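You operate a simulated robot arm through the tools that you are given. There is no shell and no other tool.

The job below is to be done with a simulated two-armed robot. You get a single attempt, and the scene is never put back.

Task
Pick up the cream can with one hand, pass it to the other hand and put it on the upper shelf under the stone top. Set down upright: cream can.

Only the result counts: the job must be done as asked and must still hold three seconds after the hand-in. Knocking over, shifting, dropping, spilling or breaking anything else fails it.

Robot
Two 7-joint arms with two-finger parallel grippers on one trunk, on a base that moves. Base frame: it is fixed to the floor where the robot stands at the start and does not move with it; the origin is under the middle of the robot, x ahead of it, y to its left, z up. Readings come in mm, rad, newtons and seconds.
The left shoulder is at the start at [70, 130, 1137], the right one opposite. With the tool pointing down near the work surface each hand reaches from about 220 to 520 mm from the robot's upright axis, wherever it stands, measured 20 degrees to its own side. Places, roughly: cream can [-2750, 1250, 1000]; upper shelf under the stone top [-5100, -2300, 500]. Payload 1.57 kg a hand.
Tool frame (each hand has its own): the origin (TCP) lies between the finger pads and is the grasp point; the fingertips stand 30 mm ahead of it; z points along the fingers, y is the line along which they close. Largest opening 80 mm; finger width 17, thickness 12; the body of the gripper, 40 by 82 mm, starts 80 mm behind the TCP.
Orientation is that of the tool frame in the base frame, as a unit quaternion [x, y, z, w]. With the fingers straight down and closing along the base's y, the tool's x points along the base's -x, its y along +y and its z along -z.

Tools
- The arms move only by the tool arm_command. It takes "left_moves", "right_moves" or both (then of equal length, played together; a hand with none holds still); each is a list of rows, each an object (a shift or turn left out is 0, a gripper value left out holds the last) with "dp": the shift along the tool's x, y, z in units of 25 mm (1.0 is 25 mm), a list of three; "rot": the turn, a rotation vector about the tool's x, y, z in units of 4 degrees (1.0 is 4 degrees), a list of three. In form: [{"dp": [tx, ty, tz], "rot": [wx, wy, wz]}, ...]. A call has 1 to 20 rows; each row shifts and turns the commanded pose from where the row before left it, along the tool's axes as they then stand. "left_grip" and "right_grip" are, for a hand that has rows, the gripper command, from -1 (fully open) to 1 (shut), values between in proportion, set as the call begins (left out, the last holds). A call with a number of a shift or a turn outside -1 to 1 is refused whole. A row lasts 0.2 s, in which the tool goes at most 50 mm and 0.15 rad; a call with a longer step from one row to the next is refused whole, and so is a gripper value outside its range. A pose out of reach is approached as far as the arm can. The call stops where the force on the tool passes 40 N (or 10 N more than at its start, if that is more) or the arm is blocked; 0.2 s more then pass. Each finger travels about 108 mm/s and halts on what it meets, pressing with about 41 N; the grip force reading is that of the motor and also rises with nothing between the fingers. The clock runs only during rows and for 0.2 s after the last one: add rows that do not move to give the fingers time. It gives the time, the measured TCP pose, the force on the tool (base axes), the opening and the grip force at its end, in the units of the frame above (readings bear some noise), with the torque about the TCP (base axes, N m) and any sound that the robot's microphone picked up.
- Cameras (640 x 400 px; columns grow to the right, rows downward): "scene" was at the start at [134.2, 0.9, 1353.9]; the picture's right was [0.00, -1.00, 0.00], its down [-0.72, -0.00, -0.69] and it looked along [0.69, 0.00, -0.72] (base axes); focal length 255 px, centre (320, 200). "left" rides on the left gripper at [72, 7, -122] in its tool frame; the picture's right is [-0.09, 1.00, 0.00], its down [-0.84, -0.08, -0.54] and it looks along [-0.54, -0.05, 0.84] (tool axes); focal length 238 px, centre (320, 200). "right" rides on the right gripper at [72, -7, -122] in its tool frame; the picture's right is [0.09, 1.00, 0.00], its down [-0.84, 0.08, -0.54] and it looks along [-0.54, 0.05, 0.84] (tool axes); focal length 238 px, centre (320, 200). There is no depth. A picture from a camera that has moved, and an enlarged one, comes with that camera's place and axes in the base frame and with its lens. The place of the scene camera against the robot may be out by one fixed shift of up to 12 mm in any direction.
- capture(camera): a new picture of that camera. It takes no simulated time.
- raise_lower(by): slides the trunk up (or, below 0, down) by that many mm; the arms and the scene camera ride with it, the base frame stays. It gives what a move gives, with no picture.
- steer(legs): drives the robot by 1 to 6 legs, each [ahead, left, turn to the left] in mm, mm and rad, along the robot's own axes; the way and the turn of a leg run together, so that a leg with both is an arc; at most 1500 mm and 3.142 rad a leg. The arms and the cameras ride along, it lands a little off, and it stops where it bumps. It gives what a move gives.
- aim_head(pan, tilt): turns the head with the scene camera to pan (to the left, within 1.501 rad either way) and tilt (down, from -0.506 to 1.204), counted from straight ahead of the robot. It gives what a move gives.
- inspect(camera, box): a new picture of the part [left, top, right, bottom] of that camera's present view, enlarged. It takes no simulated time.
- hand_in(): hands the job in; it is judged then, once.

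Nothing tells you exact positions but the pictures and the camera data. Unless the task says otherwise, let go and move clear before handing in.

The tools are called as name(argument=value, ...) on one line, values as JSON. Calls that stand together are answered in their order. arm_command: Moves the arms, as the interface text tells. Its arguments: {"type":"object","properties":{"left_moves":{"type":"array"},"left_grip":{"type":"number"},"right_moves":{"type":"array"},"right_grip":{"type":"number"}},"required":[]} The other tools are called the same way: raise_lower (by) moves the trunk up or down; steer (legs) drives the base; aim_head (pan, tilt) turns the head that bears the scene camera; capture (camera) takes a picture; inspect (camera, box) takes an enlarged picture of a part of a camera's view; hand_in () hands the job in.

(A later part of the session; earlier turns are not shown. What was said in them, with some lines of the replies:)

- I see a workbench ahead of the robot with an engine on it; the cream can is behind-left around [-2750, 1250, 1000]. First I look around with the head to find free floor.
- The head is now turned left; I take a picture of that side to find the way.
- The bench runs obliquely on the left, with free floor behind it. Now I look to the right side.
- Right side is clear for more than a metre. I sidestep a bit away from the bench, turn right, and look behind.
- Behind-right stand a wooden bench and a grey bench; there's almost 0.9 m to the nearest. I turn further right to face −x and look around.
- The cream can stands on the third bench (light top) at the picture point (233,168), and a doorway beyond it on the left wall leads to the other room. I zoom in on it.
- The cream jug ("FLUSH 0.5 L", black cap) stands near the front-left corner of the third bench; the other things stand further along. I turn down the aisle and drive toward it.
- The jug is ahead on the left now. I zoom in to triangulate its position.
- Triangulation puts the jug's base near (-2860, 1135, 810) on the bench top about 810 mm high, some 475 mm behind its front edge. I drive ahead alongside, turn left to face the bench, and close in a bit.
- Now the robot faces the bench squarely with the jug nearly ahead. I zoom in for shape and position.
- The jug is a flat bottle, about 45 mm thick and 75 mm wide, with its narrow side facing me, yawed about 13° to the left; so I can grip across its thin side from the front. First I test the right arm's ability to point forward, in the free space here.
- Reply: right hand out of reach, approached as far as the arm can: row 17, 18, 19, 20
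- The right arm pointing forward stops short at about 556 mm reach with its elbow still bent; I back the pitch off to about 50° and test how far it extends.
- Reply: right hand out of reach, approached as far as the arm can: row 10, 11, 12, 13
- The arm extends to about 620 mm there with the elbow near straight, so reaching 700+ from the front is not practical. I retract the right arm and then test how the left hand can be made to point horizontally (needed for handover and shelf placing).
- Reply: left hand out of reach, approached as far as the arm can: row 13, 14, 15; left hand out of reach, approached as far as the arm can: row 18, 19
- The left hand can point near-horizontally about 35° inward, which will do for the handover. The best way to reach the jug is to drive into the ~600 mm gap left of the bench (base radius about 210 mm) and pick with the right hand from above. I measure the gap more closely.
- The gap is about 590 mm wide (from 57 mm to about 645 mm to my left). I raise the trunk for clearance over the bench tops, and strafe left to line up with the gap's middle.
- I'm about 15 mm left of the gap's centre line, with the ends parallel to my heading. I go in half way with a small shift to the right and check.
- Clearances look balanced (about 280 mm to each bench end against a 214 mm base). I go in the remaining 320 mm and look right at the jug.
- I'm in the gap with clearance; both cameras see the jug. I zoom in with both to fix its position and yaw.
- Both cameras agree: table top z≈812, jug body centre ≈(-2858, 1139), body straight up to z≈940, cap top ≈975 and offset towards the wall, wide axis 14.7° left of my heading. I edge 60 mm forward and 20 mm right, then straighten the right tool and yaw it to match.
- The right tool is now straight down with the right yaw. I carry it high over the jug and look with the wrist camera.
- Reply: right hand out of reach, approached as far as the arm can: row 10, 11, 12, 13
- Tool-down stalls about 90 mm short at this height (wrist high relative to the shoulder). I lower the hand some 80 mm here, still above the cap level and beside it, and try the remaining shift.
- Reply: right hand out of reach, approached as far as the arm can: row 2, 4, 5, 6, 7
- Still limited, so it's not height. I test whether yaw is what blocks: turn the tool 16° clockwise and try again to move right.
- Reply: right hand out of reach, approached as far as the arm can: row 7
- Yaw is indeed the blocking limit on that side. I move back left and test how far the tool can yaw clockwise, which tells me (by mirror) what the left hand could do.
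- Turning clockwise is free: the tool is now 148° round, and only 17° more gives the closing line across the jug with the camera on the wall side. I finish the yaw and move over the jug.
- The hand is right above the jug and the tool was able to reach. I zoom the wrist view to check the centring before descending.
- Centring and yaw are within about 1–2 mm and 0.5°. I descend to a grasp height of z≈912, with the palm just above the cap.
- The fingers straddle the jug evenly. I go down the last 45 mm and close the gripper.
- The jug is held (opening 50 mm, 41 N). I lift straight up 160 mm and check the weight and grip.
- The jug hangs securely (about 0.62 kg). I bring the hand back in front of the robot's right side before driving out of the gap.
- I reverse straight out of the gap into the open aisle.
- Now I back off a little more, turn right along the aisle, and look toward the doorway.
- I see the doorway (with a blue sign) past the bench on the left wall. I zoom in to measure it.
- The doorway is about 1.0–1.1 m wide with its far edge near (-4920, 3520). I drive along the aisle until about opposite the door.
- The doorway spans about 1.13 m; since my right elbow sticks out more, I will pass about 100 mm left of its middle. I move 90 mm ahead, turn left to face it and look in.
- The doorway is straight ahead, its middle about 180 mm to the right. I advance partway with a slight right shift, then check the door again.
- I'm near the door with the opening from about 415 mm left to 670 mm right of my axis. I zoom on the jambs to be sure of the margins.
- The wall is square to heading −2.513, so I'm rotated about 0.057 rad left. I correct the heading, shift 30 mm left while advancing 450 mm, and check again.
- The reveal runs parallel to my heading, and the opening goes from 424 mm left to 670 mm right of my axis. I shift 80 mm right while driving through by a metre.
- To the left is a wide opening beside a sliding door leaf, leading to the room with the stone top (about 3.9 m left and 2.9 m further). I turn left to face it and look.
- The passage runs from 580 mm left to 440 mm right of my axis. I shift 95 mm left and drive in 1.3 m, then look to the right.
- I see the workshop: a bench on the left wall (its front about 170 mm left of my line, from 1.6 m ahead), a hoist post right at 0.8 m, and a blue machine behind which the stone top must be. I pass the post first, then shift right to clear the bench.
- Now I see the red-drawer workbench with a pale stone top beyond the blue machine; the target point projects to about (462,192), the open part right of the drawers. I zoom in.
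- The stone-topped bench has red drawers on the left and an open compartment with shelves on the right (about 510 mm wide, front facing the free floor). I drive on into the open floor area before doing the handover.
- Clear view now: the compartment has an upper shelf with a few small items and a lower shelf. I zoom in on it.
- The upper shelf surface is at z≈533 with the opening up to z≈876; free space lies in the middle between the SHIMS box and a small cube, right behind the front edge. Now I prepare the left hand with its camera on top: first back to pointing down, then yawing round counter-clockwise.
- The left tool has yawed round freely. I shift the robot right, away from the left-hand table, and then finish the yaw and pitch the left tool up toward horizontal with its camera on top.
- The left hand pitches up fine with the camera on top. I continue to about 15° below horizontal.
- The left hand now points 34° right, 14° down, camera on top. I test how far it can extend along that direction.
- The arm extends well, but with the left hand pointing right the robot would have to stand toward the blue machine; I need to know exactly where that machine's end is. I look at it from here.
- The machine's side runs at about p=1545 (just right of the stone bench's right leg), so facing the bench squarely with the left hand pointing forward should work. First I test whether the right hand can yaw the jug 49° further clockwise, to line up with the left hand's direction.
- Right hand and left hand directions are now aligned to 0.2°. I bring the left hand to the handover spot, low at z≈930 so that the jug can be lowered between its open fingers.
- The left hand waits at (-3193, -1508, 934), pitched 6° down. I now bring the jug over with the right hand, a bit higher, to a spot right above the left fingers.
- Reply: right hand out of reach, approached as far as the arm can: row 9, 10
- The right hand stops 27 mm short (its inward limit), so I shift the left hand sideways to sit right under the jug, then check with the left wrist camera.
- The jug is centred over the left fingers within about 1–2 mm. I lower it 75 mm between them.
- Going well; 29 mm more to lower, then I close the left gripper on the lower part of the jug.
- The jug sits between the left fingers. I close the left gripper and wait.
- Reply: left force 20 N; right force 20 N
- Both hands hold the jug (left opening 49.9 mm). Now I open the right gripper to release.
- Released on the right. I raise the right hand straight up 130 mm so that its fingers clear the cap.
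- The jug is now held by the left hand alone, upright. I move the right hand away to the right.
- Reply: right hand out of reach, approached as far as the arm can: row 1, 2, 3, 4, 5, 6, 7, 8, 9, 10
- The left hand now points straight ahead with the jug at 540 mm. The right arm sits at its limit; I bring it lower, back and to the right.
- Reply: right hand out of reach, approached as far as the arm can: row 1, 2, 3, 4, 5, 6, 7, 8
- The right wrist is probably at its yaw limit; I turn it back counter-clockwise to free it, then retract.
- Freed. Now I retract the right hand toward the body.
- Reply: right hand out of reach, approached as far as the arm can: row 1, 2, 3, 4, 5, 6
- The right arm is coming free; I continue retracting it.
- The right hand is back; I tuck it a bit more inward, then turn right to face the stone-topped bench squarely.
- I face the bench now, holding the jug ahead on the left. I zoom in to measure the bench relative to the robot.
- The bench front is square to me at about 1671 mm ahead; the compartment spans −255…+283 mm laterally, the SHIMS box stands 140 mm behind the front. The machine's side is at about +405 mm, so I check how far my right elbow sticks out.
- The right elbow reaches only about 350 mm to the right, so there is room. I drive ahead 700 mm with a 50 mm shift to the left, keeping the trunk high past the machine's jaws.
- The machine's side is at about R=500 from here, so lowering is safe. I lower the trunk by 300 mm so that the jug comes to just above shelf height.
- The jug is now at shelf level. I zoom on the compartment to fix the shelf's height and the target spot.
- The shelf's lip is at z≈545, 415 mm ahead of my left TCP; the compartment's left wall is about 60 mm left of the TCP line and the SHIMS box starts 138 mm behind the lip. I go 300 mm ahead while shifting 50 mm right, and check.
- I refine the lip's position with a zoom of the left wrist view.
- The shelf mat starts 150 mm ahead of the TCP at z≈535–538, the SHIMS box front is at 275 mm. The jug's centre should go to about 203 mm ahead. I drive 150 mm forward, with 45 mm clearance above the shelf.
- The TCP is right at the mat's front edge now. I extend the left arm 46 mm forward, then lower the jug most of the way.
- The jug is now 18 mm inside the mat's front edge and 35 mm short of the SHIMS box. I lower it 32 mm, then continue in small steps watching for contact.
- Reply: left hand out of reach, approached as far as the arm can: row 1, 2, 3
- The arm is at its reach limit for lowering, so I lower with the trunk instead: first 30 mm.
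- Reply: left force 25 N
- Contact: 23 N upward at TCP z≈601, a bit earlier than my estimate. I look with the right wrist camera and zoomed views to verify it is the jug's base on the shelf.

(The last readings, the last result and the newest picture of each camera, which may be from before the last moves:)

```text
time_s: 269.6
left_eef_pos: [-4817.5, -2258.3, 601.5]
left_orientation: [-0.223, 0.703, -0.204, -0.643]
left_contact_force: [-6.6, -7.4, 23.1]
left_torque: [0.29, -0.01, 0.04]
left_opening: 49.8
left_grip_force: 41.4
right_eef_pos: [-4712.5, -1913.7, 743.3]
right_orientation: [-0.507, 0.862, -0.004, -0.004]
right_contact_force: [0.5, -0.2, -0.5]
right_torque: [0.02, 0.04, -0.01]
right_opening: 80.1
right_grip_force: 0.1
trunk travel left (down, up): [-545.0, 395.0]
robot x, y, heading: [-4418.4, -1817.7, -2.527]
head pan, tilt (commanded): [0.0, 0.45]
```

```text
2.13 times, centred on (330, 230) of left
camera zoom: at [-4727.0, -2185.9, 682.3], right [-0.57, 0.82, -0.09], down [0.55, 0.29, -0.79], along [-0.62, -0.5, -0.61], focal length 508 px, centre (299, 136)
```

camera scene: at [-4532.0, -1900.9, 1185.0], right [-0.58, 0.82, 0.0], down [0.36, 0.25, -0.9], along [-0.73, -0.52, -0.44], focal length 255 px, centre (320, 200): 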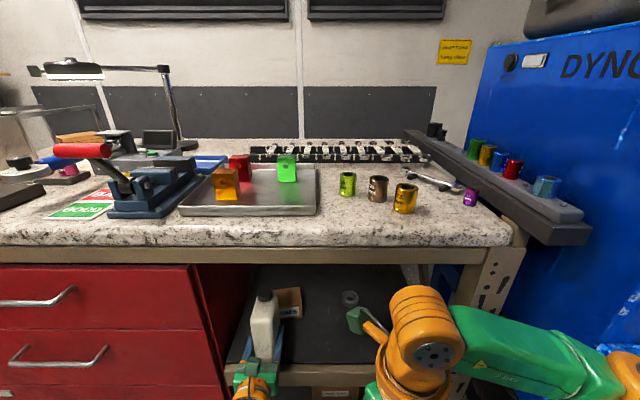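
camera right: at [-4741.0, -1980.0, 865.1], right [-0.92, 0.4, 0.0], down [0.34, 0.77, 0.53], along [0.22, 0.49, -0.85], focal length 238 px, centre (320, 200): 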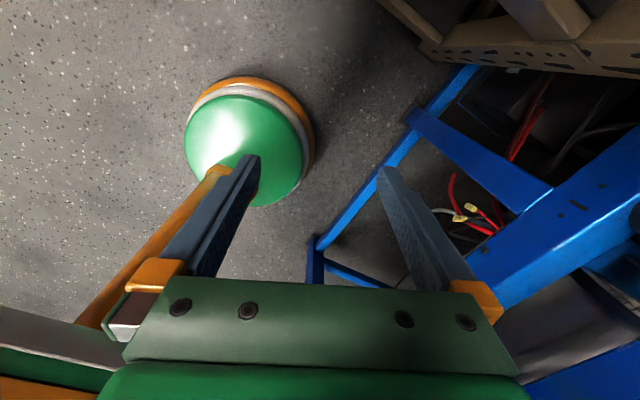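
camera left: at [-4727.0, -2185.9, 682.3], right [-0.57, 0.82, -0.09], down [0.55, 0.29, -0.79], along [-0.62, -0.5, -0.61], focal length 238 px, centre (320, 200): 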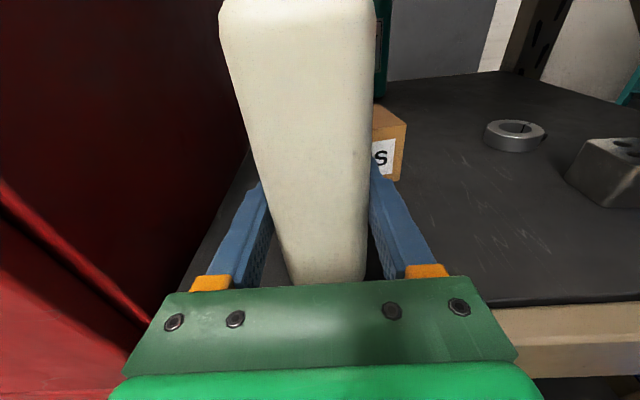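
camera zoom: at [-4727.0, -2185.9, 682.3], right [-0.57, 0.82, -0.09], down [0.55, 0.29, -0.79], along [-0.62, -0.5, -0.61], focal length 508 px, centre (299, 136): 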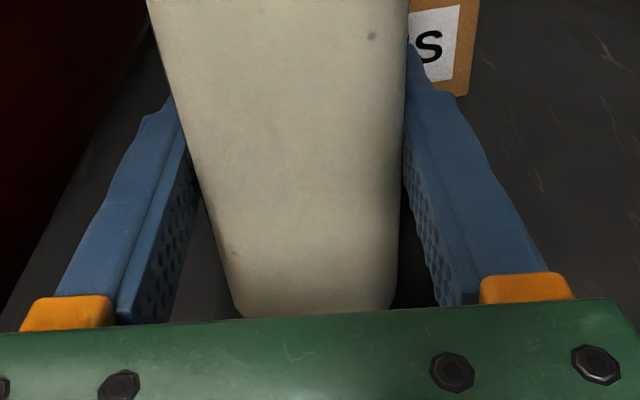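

The views agree with the jug's base resting on the mat, near end about 10 mm inside the mat's edge with ~30 mm to the SHIMS box. I lift slightly, go 12 mm deeper for a safer footing, and lower again gently.

raise_lower(by=16)

steer(legs=[[12, 0, 0]])

inspect(camera="scene", box=[215, 260, 305, 370])

capture(camera="left")

```text
time_s: 270.3
left_eef_pos: [-4818.1, -2260.0, 608.2]
left_orientation: [-0.224, 0.708, -0.203, -0.638]
left_contact_force: [0.1, -0.6, 0.3]
left_torque: [0.01, -0.02, 0.0]
left_opening: 49.7
left_grip_force: 40.7
right_eef_pos: [-4714.3, -1916.7, 757.9]
right_orientation: [-0.507, 0.862, -0.004, -0.001]
right_contact_force: [-0.6, 0.2, -0.6]
right_torque: [-0.03, 0.01, 0.0]
right_opening: 80.0
right_grip_force: 0.1
trunk travel left (down, up): [-561.0, 379.0]
robot x, y, heading: [-4420.2, -1819.0, -2.522]
head pan, tilt (commanded): [0.0, 0.45]
```

```text
time_s: 271.0
left_eef_pos: [-4827.1, -2266.2, 610.7]
left_orientation: [-0.222, 0.707, -0.201, -0.64]
left_contact_force: [0.0, -0.7, 0.3]
left_torque: [0.03, -0.03, -0.02]
left_opening: 49.8
left_grip_force: 40.9
right_eef_pos: [-4724.2, -1923.6, 757.9]
right_orientation: [-0.507, 0.862, -0.003, -0.001]
right_contact_force: [0.2, -0.5, 1.2]
right_torque: [0.01, 0.03, -0.04]
right_opening: 79.9
right_grip_force: 0.2
trunk travel left (down, up): [-561.0, 379.0]
robot x, y, heading: [-4426.0, -1825.6, -2.523]
head pan, tilt (commanded): [0.0, 0.45]
```

```text
3.64 times, centred on (260, 315) of scene
camera zoom: at [-4541.6, -1907.7, 1171.0], right [-0.58, 0.82, 0.0], down [0.36, 0.25, -0.9], along [-0.73, -0.52, -0.44], focal length 927 px, centre (538, -218)
```

zoom: 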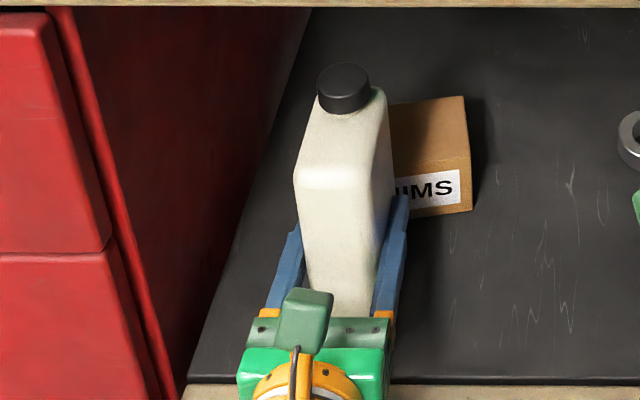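

```text
taken
camera left: at [-4738.4, -2194.9, 693.5], right [-0.56, 0.82, -0.09], down [0.56, 0.29, -0.78], along [-0.61, -0.49, -0.62], focal length 238 px, centre (320, 200)
```

left: 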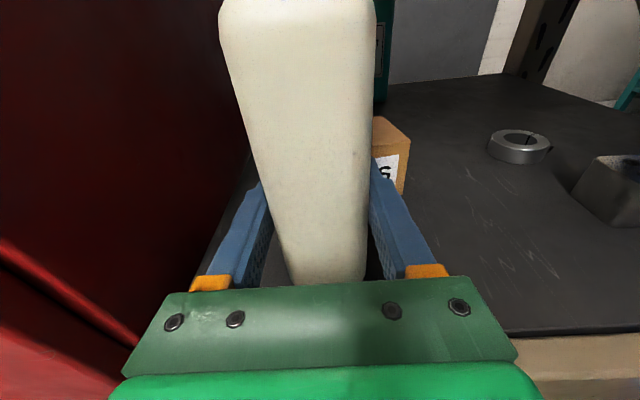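

No contact now and 11 mm deeper. I lower the trunk gently by 9 mm and read the force.

raise_lower(by=-9)

```text
time_s: 271.6
left_eef_pos: [-4827.7, -2265.6, 601.3]
left_orientation: [-0.224, 0.708, -0.202, -0.638]
left_contact_force: [-0.1, 0.5, 0.1]
left_torque: [0.01, -0.04, 0.02]
left_opening: 49.7
left_grip_force: 41.2
right_eef_pos: [-4723.8, -1925.4, 749.3]
right_orientation: [-0.507, 0.862, -0.004, 0.0]
right_contact_force: [-0.7, -1.0, -0.7]
right_torque: [-0.01, -0.01, 0.01]
right_opening: 80.1
right_grip_force: 0.1
trunk travel left (down, up): [-552.0, 388.0]
robot x, y, heading: [-4428.8, -1821.9, -2.523]
head pan, tilt (commanded): [0.0, 0.45]
```

Not yet in contact. I continue in 3 mm steps.

raise_lower(by=-3)

raise_lower(by=-2)

```text
time_s: 272.1
left_eef_pos: [-4826.6, -2265.8, 601.2]
left_orientation: [-0.223, 0.706, -0.203, -0.641]
left_contact_force: [-2.5, -3.3, 4.9]
left_torque: [-0.5, 0.55, 0.05]
left_opening: 49.8
left_grip_force: 40.9
right_eef_pos: [-4723.1, -1923.3, 746.2]
right_orientation: [-0.507, 0.862, -0.004, -0.002]
right_contact_force: [0.2, 0.8, -0.3]
right_torque: [0.0, -0.01, 0.02]
right_opening: 79.8
right_grip_force: 0.1
trunk travel left (down, up): [-549.0, 391.0]
robot x, y, heading: [-4427.6, -1826.2, -2.531]
head pan, tilt (commanded): [0.0, 0.45]
```

```text
time_s: 272.7
left_eef_pos: [-4827.5, -2265.0, 600.0]
left_orientation: [-0.222, 0.704, -0.204, -0.643]
left_contact_force: [-5.6, -7.8, 20.4]
left_torque: [0.13, -0.28, -0.04]
left_opening: 49.8
left_grip_force: 41.0
right_eef_pos: [-4722.0, -1923.1, 745.6]
right_orientation: [-0.507, 0.862, -0.003, -0.003]
right_contact_force: [-0.2, 0.2, -0.1]
right_torque: [0.0, -0.01, -0.02]
right_opening: 80.0
right_grip_force: 0.1
trunk travel left (down, up): [-547.0, 393.0]
robot x, y, heading: [-4429.5, -1826.7, -2.524]
head pan, tilt (commanded): [0.0, 0.45]
```

The jug's base is pressing flat on the shelf (20 N). I relieve it by 3 mm of trunk, then open the left gripper.

raise_lower(by=3)

arm_command(left_moves=[{}, {}, {}, {}, {}], left_grip=-1)

capture(camera="left")

inspect(camera="scene", box=[200, 240, 350, 380])

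```text
time_s: 273.2
left_eef_pos: [-4827.4, -2264.7, 600.8]
left_orientation: [-0.223, 0.707, -0.203, -0.64]
left_contact_force: [-2.9, -2.5, 8.4]
left_torque: [-0.46, 0.8, 0.07]
left_opening: 49.7
left_grip_force: 41.1
right_eef_pos: [-4722.7, -1922.8, 747.2]
right_orientation: [-0.507, 0.862, -0.003, -0.003]
right_contact_force: [0.0, -0.1, -0.4]
right_torque: [0.01, -0.03, -0.02]
right_opening: 80.0
right_grip_force: 0.0
trunk travel left (down, up): [-550.0, 390.0]
robot x, y, heading: [-4423.9, -1828.3, -2.522]
head pan, tilt (commanded): [0.0, 0.45]
```

```text
time_s: 274.4
left_eef_pos: [-4828.4, -2265.4, 599.1]
left_orientation: [-0.222, 0.707, -0.202, -0.64]
left_contact_force: [0.4, -0.2, 0.1]
left_torque: [0.0, 0.0, -0.01]
left_opening: 79.8
left_grip_force: 0.0
right_eef_pos: [-4722.7, -1922.9, 747.9]
right_orientation: [-0.506, 0.862, -0.004, -0.002]
right_contact_force: [0.6, -0.7, 0.9]
right_torque: [0.0, 0.02, 0.0]
right_opening: 79.9
right_grip_force: 0.0
trunk travel left (down, up): [-550.0, 390.0]
robot x, y, heading: [-4431.7, -1827.0, -2.524]
head pan, tilt (commanded): [0.0, 0.45]
```

```text
taken
camera left: at [-4738.1, -2194.4, 683.0], right [-0.56, 0.82, -0.09], down [0.55, 0.29, -0.78], along [-0.61, -0.49, -0.62], focal length 238 px, centre (320, 200)
```

left: 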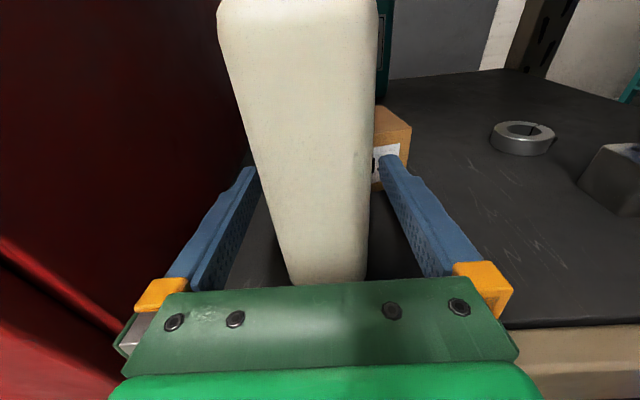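

```text
2.86 times, centred on (275, 310) of scene
camera zoom: at [-4541.0, -1906.8, 1160.2], right [-0.58, 0.82, 0.0], down [0.36, 0.25, -0.9], along [-0.73, -0.52, -0.44], focal length 728 px, centre (449, -114)
```

zoom: 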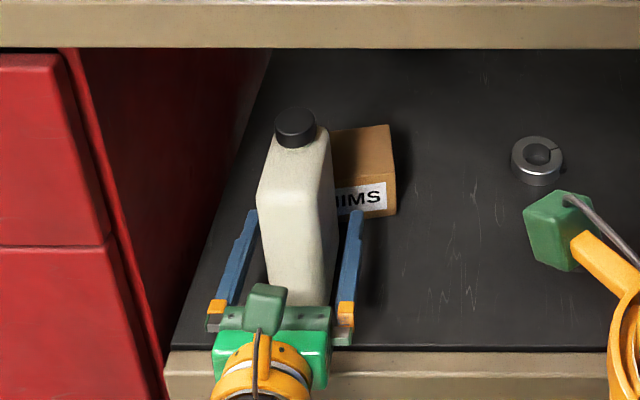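

The jug stands free and upright on the shelf, with the fingers open on both sides. I back out straight, first 60 mm, then check.

steer(legs=[[-60, 0, 0]])

capture(camera="left")

```text
time_s: 275.3
left_eef_pos: [-4779.5, -2232.3, 600.5]
left_orientation: [-0.223, 0.707, -0.203, -0.639]
left_contact_force: [-0.1, 1.1, 0.1]
left_torque: [0.01, -0.02, 0.0]
left_opening: 80.0
left_grip_force: 0.1
right_eef_pos: [-4675.6, -1890.1, 746.5]
right_orientation: [-0.507, 0.862, -0.005, -0.002]
right_contact_force: [0.6, 0.7, 0.0]
right_torque: [-0.01, -0.01, -0.02]
right_opening: 80.0
right_grip_force: 0.0
trunk travel left (down, up): [-550.0, 390.0]
robot x, y, heading: [-4384.0, -1790.1, -2.528]
head pan, tilt (commanded): [0.0, 0.45]
```

```text
taken
camera left: at [-4689.6, -2160.7, 683.2], right [-0.57, 0.82, -0.09], down [0.55, 0.29, -0.78], along [-0.61, -0.49, -0.62], focal length 238 px, centre (320, 200)
```

left: 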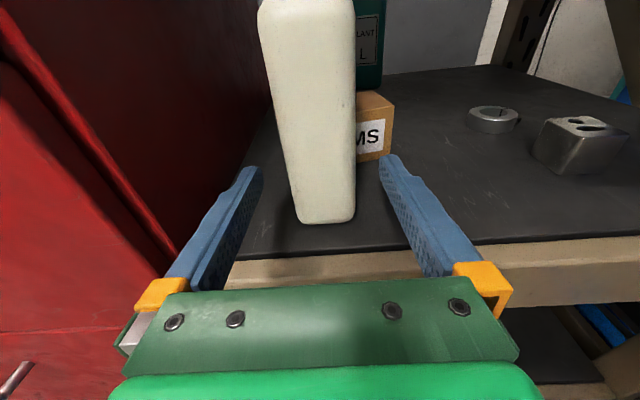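

The fingers have cleared the jug, which stands squarely on the mat with the SHIMS box untouched behind it. I back off further and take a look.

steer(legs=[[-350, 0, 0]])

capture(camera="left")

inspect(camera="scene", box=[220, 150, 460, 350])

```text
time_s: 277.6
left_eef_pos: [-4494.7, -2030.1, 600.3]
left_orientation: [-0.224, 0.706, -0.204, -0.64]
left_contact_force: [-0.2, 0.1, -0.1]
left_torque: [0.05, 0.02, 0.01]
left_opening: 80.3
left_grip_force: 0.1
right_eef_pos: [-4390.7, -1689.2, 747.2]
right_orientation: [-0.508, 0.861, -0.004, -0.002]
right_contact_force: [0.5, 0.7, 0.3]
right_torque: [0.02, 0.01, 0.01]
right_opening: 80.1
right_grip_force: 0.1
trunk travel left (down, up): [-550.0, 390.0]
robot x, y, heading: [-4103.6, -1592.0, -2.524]
head pan, tilt (commanded): [0.0, 0.45]
```

```text
taken
camera left: at [-4405.2, -1959.9, 683.1], right [-0.57, 0.82, -0.09], down [0.55, 0.3, -0.78], along [-0.61, -0.49, -0.62], focal length 238 px, centre (320, 200)
```

left: 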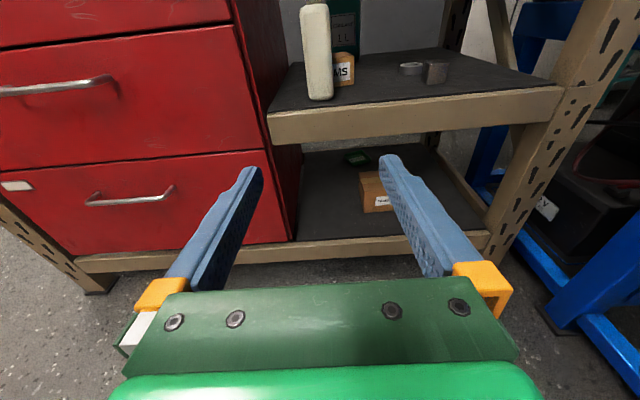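

```text
2.00 times, centred on (340, 250) of scene
camera zoom: at [-4209.1, -1671.5, 1160.2], right [-0.58, 0.81, 0.0], down [0.35, 0.25, -0.9], along [-0.73, -0.52, -0.44], focal length 510 px, centre (280, 100)
```

zoom: 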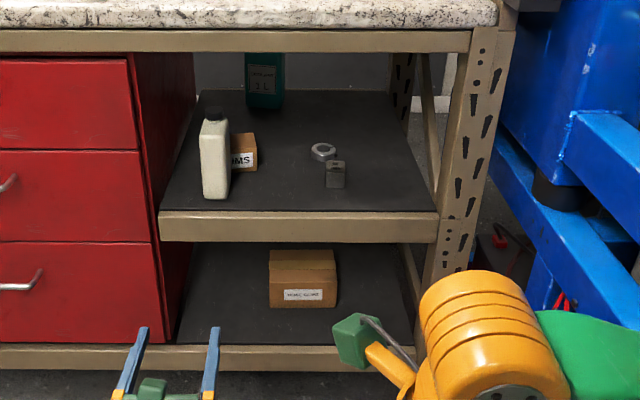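

The cream can stands upright on the upper shelf beneath the stone top, the other items there look unmoved, and both hands are clear. I hand the job in.

hand_in()

```text
The job is handed in.
```

The cream can now stands upright on the upper shelf under the stone top, and I've handed the job in. No verdict came back, so I don't know yet whether it passed.

- **Pick-up:** the right hand took the can (the cream "FLUSH 0.5 L" bottle) from the third bench.
- **Handover:** the right hand passed it to the left hand in mid-air, in the open floor of the stone-top room.
- **Placing:** the left hand set it down near the front left of the compartment. It stands just inside the front edge of the shelf mat, roughly 20–30 mm short of the SHIMS box behind it.

In the last pictures the can was upright, and the SHIMS box, ring, cube and green can looked unmoved. Both hands were open and clear of the bench.
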